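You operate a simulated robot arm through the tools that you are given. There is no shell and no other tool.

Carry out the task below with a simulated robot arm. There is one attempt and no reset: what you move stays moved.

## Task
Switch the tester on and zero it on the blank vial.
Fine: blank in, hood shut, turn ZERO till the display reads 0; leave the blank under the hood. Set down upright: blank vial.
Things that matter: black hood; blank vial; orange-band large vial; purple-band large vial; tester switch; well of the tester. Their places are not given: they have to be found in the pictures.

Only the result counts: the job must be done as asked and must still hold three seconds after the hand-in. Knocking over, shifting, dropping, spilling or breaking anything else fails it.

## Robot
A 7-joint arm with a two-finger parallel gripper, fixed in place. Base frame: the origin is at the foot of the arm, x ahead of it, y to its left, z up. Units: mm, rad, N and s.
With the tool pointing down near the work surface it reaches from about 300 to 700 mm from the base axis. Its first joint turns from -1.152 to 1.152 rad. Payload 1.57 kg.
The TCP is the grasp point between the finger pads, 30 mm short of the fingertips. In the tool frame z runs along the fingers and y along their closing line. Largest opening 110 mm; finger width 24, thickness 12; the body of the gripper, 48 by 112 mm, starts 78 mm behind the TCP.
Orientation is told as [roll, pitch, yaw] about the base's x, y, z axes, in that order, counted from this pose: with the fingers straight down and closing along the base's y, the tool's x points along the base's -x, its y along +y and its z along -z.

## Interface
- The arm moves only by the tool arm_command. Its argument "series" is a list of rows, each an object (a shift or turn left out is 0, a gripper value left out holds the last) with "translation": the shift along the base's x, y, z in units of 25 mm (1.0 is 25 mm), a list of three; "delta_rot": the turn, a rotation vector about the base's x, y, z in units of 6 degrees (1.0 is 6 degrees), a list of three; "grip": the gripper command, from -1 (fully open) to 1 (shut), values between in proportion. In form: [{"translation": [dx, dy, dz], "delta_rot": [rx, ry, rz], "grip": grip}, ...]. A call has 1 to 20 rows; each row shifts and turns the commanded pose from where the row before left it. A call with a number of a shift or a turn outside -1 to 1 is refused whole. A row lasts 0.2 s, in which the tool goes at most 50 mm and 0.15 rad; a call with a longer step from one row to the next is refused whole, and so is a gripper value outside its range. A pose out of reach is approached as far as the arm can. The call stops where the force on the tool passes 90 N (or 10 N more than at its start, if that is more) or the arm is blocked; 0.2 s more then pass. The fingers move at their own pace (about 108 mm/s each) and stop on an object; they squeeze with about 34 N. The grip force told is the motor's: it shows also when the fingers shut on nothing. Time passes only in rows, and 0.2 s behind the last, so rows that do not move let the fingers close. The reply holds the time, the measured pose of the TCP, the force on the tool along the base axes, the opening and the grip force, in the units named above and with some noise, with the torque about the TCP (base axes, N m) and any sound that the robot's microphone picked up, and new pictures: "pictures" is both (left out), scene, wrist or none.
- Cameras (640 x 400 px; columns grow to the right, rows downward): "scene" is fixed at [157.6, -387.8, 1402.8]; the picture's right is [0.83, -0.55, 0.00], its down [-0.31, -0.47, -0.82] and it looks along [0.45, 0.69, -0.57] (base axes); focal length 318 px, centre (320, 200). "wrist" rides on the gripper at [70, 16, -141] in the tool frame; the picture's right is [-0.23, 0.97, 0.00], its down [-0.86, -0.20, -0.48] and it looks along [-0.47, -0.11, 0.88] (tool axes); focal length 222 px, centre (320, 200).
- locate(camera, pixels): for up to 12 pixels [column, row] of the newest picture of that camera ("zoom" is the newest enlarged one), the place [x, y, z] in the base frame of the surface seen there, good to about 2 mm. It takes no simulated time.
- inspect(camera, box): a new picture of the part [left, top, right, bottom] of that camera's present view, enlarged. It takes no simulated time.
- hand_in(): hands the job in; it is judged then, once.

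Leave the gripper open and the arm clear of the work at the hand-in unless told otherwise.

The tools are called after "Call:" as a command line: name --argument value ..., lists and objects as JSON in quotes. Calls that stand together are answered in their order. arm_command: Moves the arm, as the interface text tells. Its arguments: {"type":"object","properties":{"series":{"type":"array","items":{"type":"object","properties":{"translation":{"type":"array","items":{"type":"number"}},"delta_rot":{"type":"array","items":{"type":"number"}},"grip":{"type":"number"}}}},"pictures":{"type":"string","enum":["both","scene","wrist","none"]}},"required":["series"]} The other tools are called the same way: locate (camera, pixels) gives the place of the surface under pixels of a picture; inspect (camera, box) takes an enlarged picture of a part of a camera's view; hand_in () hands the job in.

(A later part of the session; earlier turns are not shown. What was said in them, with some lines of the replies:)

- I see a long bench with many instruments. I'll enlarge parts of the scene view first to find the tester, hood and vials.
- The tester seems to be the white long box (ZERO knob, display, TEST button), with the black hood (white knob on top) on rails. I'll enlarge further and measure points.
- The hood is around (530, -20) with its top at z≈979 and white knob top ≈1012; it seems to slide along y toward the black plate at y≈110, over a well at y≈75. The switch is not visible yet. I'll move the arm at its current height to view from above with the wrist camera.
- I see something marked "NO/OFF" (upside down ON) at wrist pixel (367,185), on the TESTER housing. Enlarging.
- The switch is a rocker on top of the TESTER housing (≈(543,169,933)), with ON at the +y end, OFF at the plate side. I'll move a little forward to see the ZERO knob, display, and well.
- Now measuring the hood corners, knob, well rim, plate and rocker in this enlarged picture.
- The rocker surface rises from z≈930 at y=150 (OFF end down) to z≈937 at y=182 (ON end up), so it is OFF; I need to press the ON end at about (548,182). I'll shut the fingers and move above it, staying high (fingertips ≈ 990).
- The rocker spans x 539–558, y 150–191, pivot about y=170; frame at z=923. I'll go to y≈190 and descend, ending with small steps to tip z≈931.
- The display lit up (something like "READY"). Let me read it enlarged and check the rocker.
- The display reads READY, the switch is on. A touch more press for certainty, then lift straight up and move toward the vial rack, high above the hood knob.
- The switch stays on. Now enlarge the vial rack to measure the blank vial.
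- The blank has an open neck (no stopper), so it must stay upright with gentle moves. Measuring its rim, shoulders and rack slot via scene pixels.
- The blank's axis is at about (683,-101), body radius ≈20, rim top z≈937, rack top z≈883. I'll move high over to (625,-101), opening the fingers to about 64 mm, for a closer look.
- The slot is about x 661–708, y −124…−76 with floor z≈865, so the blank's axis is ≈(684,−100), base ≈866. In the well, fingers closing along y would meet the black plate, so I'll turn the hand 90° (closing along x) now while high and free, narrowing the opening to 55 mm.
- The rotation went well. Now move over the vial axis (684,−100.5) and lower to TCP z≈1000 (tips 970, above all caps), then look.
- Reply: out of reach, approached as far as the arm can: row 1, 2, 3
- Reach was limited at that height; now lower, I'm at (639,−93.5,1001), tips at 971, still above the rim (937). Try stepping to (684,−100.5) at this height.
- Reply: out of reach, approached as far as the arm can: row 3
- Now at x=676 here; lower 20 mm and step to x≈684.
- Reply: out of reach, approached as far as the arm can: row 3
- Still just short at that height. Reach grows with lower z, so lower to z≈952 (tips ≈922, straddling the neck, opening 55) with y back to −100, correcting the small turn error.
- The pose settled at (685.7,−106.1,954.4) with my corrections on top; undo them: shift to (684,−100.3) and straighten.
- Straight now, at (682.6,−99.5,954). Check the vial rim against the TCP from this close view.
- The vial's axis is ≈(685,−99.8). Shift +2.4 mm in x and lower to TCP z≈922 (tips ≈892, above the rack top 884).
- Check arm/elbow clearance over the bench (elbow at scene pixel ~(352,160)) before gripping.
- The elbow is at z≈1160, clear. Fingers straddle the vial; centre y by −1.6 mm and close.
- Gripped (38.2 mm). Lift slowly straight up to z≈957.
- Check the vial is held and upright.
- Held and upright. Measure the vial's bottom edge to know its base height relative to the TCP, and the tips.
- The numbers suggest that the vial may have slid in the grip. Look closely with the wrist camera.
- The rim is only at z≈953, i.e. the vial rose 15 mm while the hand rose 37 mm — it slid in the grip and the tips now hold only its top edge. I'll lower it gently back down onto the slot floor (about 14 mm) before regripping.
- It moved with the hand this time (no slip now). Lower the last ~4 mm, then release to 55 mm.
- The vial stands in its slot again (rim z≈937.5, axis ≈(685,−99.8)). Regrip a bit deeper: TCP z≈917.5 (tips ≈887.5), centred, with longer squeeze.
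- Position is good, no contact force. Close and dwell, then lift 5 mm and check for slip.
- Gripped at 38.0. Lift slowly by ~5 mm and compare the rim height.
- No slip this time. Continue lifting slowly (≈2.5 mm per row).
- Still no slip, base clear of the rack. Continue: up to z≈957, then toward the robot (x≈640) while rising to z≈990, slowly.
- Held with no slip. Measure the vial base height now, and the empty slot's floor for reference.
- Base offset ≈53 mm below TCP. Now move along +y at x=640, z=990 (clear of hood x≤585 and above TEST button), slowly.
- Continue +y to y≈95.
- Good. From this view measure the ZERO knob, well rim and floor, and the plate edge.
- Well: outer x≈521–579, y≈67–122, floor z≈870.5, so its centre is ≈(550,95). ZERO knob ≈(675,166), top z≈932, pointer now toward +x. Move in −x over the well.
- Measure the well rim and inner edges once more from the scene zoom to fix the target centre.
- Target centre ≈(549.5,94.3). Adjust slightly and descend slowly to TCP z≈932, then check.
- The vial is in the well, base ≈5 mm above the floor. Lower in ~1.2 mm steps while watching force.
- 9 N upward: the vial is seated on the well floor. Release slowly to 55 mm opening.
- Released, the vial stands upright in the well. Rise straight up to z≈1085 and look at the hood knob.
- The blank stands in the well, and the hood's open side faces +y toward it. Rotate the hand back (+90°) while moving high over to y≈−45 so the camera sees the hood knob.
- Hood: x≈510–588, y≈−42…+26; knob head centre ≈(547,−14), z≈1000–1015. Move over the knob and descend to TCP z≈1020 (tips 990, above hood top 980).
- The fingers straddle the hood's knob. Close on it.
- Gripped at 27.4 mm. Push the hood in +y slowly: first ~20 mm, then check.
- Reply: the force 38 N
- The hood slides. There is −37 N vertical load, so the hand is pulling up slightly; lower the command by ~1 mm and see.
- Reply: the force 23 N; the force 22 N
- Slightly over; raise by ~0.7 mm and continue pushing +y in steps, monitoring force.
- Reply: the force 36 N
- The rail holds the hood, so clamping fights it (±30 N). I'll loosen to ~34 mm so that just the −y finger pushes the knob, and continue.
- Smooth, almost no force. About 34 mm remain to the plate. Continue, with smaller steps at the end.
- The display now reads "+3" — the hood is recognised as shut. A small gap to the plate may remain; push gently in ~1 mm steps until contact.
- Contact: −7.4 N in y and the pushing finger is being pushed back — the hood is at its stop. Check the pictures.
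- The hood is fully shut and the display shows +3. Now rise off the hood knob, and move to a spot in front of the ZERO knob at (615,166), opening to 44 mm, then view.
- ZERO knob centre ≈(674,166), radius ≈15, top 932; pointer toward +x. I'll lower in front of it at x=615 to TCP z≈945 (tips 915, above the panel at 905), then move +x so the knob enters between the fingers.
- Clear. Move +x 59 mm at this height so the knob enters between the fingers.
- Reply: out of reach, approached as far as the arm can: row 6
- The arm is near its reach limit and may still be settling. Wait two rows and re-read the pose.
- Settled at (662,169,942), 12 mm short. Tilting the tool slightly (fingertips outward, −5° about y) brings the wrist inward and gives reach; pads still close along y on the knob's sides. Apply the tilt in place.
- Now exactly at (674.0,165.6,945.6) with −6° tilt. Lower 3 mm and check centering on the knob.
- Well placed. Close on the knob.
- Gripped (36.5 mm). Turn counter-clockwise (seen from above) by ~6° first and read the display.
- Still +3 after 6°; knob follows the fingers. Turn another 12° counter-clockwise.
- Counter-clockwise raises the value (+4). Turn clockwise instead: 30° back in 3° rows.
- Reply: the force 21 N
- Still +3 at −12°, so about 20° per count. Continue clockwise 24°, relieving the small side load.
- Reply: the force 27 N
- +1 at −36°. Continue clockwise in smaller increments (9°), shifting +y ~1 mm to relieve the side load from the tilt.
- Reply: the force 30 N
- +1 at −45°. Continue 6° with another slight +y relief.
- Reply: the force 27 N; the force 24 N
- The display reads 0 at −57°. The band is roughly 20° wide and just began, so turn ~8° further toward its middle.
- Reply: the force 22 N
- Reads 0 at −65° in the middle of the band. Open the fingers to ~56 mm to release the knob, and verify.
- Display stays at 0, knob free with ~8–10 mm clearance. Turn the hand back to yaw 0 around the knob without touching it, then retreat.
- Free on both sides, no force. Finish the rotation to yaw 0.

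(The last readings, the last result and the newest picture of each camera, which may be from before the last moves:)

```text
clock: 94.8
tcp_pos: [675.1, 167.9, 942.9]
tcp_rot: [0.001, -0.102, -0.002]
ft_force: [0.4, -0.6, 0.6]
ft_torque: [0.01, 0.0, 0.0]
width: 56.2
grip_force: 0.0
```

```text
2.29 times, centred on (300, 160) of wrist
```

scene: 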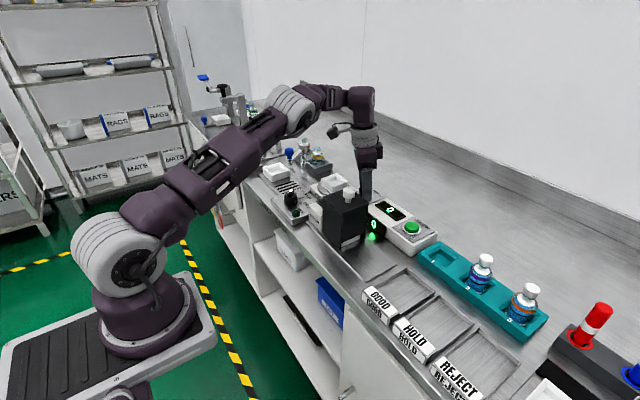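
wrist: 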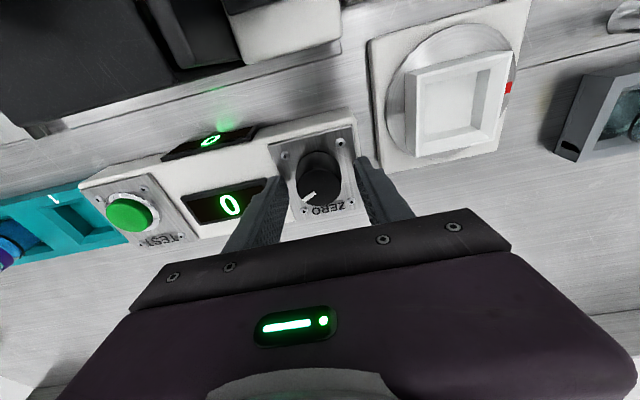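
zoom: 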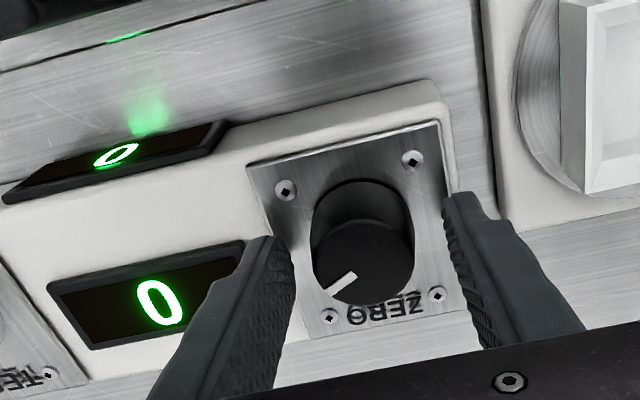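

Display reads 0. Retreat in −x by 40 mm (knob passes out between the fingers), then rise and straighten the tool.

Call:
arm_command --series '[{"translation": [-0.4, 0, 0]}, {"translation": [-0.4, 0, 0]}, {"translation": [-0.4, 0, 0]}, {"translation": [-0.4, 0, 0]}, {"translation": [0, 0, 0.5]}, {"translation": [0, 0, 0.8]}, {"translation": [-0.2, 0, 1], "delta_rot": [0, 0.3, 0]}, {"translation": [-0.5, 0, 1], "delta_rot": [0, 0.7, 0]}, {"translation": [-0.5, 0, 1]}, {"translation": [-0.5, 0, 1]}, {"translation": [-0.5, 0, 1]}, {"translation": [-0.5, 0, 0.5]}, {}]' --pictures "both"

Call:
inspect --camera "scene" --box '[300, 150, 430, 270]'

```text
clock: 97.6
tcp_pos: [567.6, 168.3, 1111.5]
tcp_rot: [0.001, 0.001, -0.003]
ft_force: [0.3, 0.0, -0.3]
ft_torque: [-0.01, 0.02, 0.01]
width: 55.9
grip_force: 0.0
```

scene: 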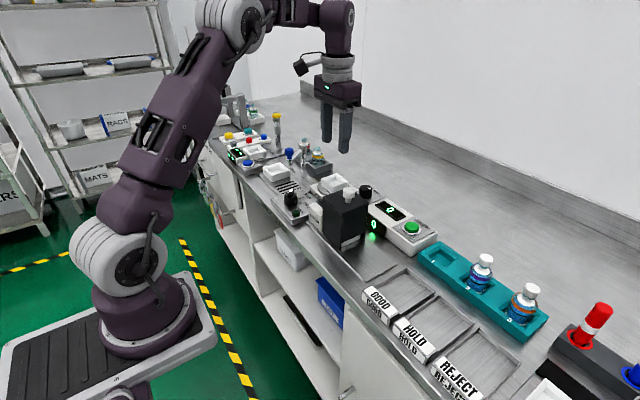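
wrist: 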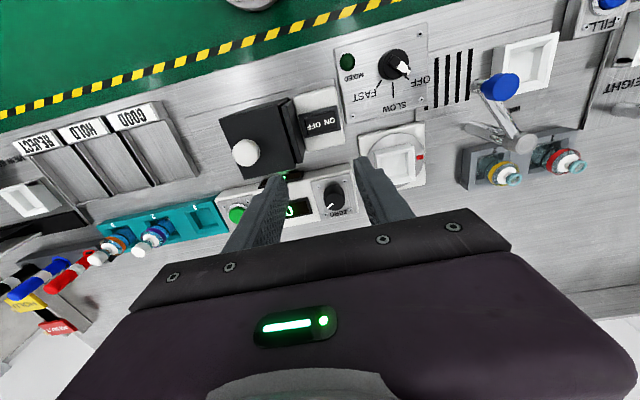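

```text
3.33 times, centred on (365, 210) of scene
```

zoom: 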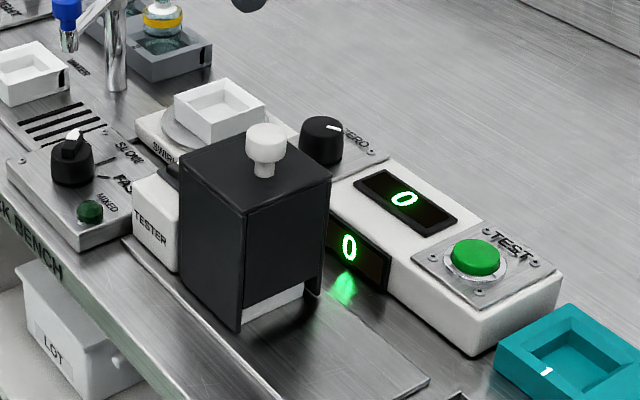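

Display 0 and hood shut. Let me check hood position against the plate, and the switch and other vials, from the wrist view.

Call:
inspect --camera "wrist" --box '[200, 70, 380, 230]'

Call:
inspect --camera "scene" --box '[400, 220, 600, 345]'

```text
2.50 times, centred on (290, 150) of wrist
```

zoom: 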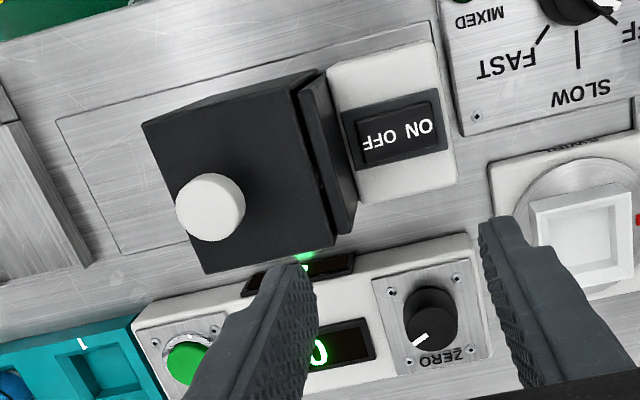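

```text
3.20 times, centred on (500, 282) of scene
```

zoom: 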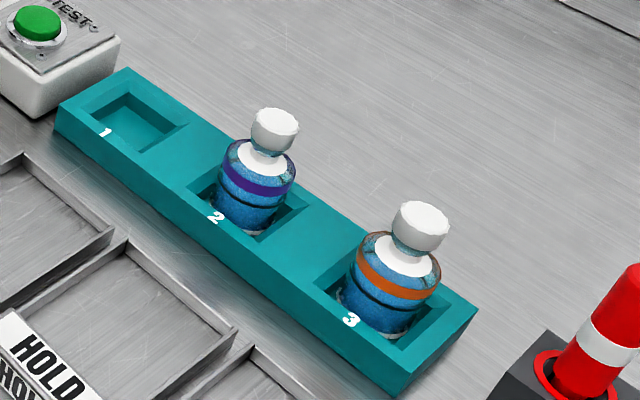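

Measure the hood's +y edge, plate face and knob centre now.

Call:
locate --camera "scene" --pixels '[[353, 188], [349, 193], [355, 200]]'

Call:
inspect --camera "wrist" --box '[260, 90, 320, 130]'

```text
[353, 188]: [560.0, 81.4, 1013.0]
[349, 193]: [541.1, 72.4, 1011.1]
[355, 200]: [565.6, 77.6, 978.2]
```

```text
10.00 times, centred on (290, 110) of wrist
```

zoom: 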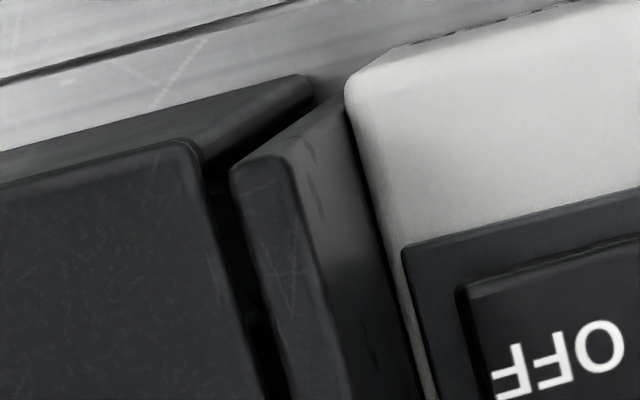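

Call:
locate --camera "zoom" --pixels '[[190, 200], [180, 160], [260, 200], [245, 175], [220, 250], [285, 260], [225, 200], [310, 80], [100, 200]]'

```text
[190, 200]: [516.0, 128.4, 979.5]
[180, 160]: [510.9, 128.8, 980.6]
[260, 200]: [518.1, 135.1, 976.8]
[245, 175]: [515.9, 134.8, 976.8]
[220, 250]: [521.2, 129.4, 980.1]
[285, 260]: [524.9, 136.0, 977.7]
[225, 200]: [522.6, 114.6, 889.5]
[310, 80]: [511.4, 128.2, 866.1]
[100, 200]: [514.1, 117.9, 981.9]
```

The hood sits at its rail stop (edge y≈129.5, it did not move further under the final push), switch ON, other vials untouched. Retreat the arm up and back, open fully, and wait.

Call:
arm_command --series '[{"translation": [-0.6, 0, 0.6], "grip": -1}, {"translation": [-0.8, 0, 0.6]}, {"translation": [-0.8, 0, 0.6]}, {"translation": [-0.8, 0, 0.4]}, {"translation": [-0.6, 0, 0]}, {}, {}, {}, {}, {}, {}, {}, {}, {}, {}]' --pictures "both"

Call:
inspect --camera "scene" --box '[300, 150, 430, 270]'

```text
clock: 100.8
tcp_pos: [477.2, 167.4, 1168.2]
tcp_rot: [0.0, 0.003, -0.004]
ft_force: [-0.4, -0.1, -0.5]
ft_torque: [0.02, 0.03, -0.01]
width: 110.2
grip_force: 0.1
```

scene: 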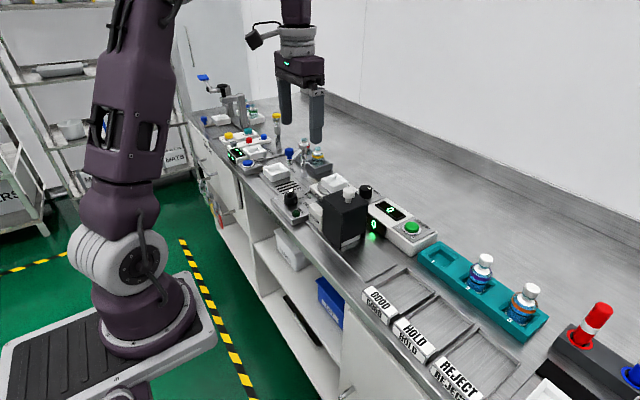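
wrist: 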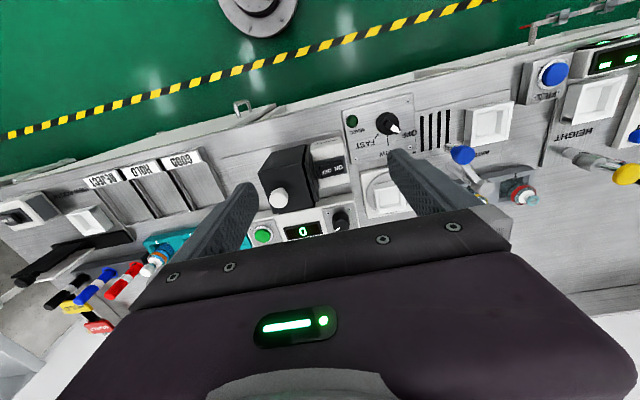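

```text
3.33 times, centred on (365, 210) of scene
```

zoom: 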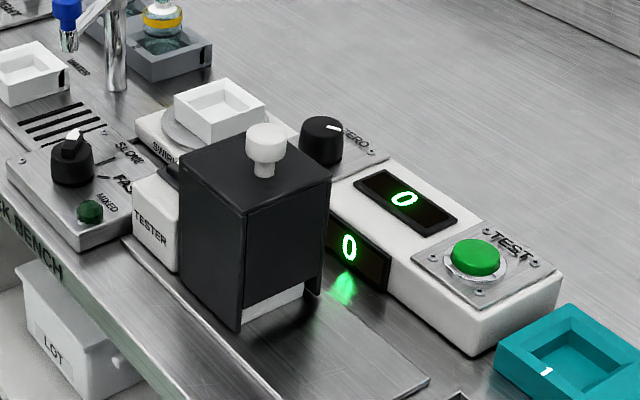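

The display still reads 0 after 2 s. The hood is shut with the blank under it, the switch is ON, the arm is clear and the gripper is open. Handing in.

Call:
hand_in

```text
The job is handed in.
```

The tester is switched on and zeroed on the blank. The display reads 0, and it still read 0 about two seconds after the arm was clear, when I handed in.

- **Blank vial:** it stood upright in the well before I shut the hood. I couldn't see it after that, but nothing pushed back as the hood slid over it. On the first lift it slipped about 20 mm in the fingers. I set it back down in its slot, gripped it lower, and it held from there.
- **Hood:** it is pushed to its stop, with a gap of about 3 mm to the black plate. The last push didn't move it any further.
- **ZERO knob:** the display started at +3. Turning the knob about 65° clockwise brought it to 0, near the middle of the range where it shows 0.
- **Other vials:** the orange-band and purple-band vials were not touched and are still in their slots.

The arm is clear of the work and the gripper is fully open.
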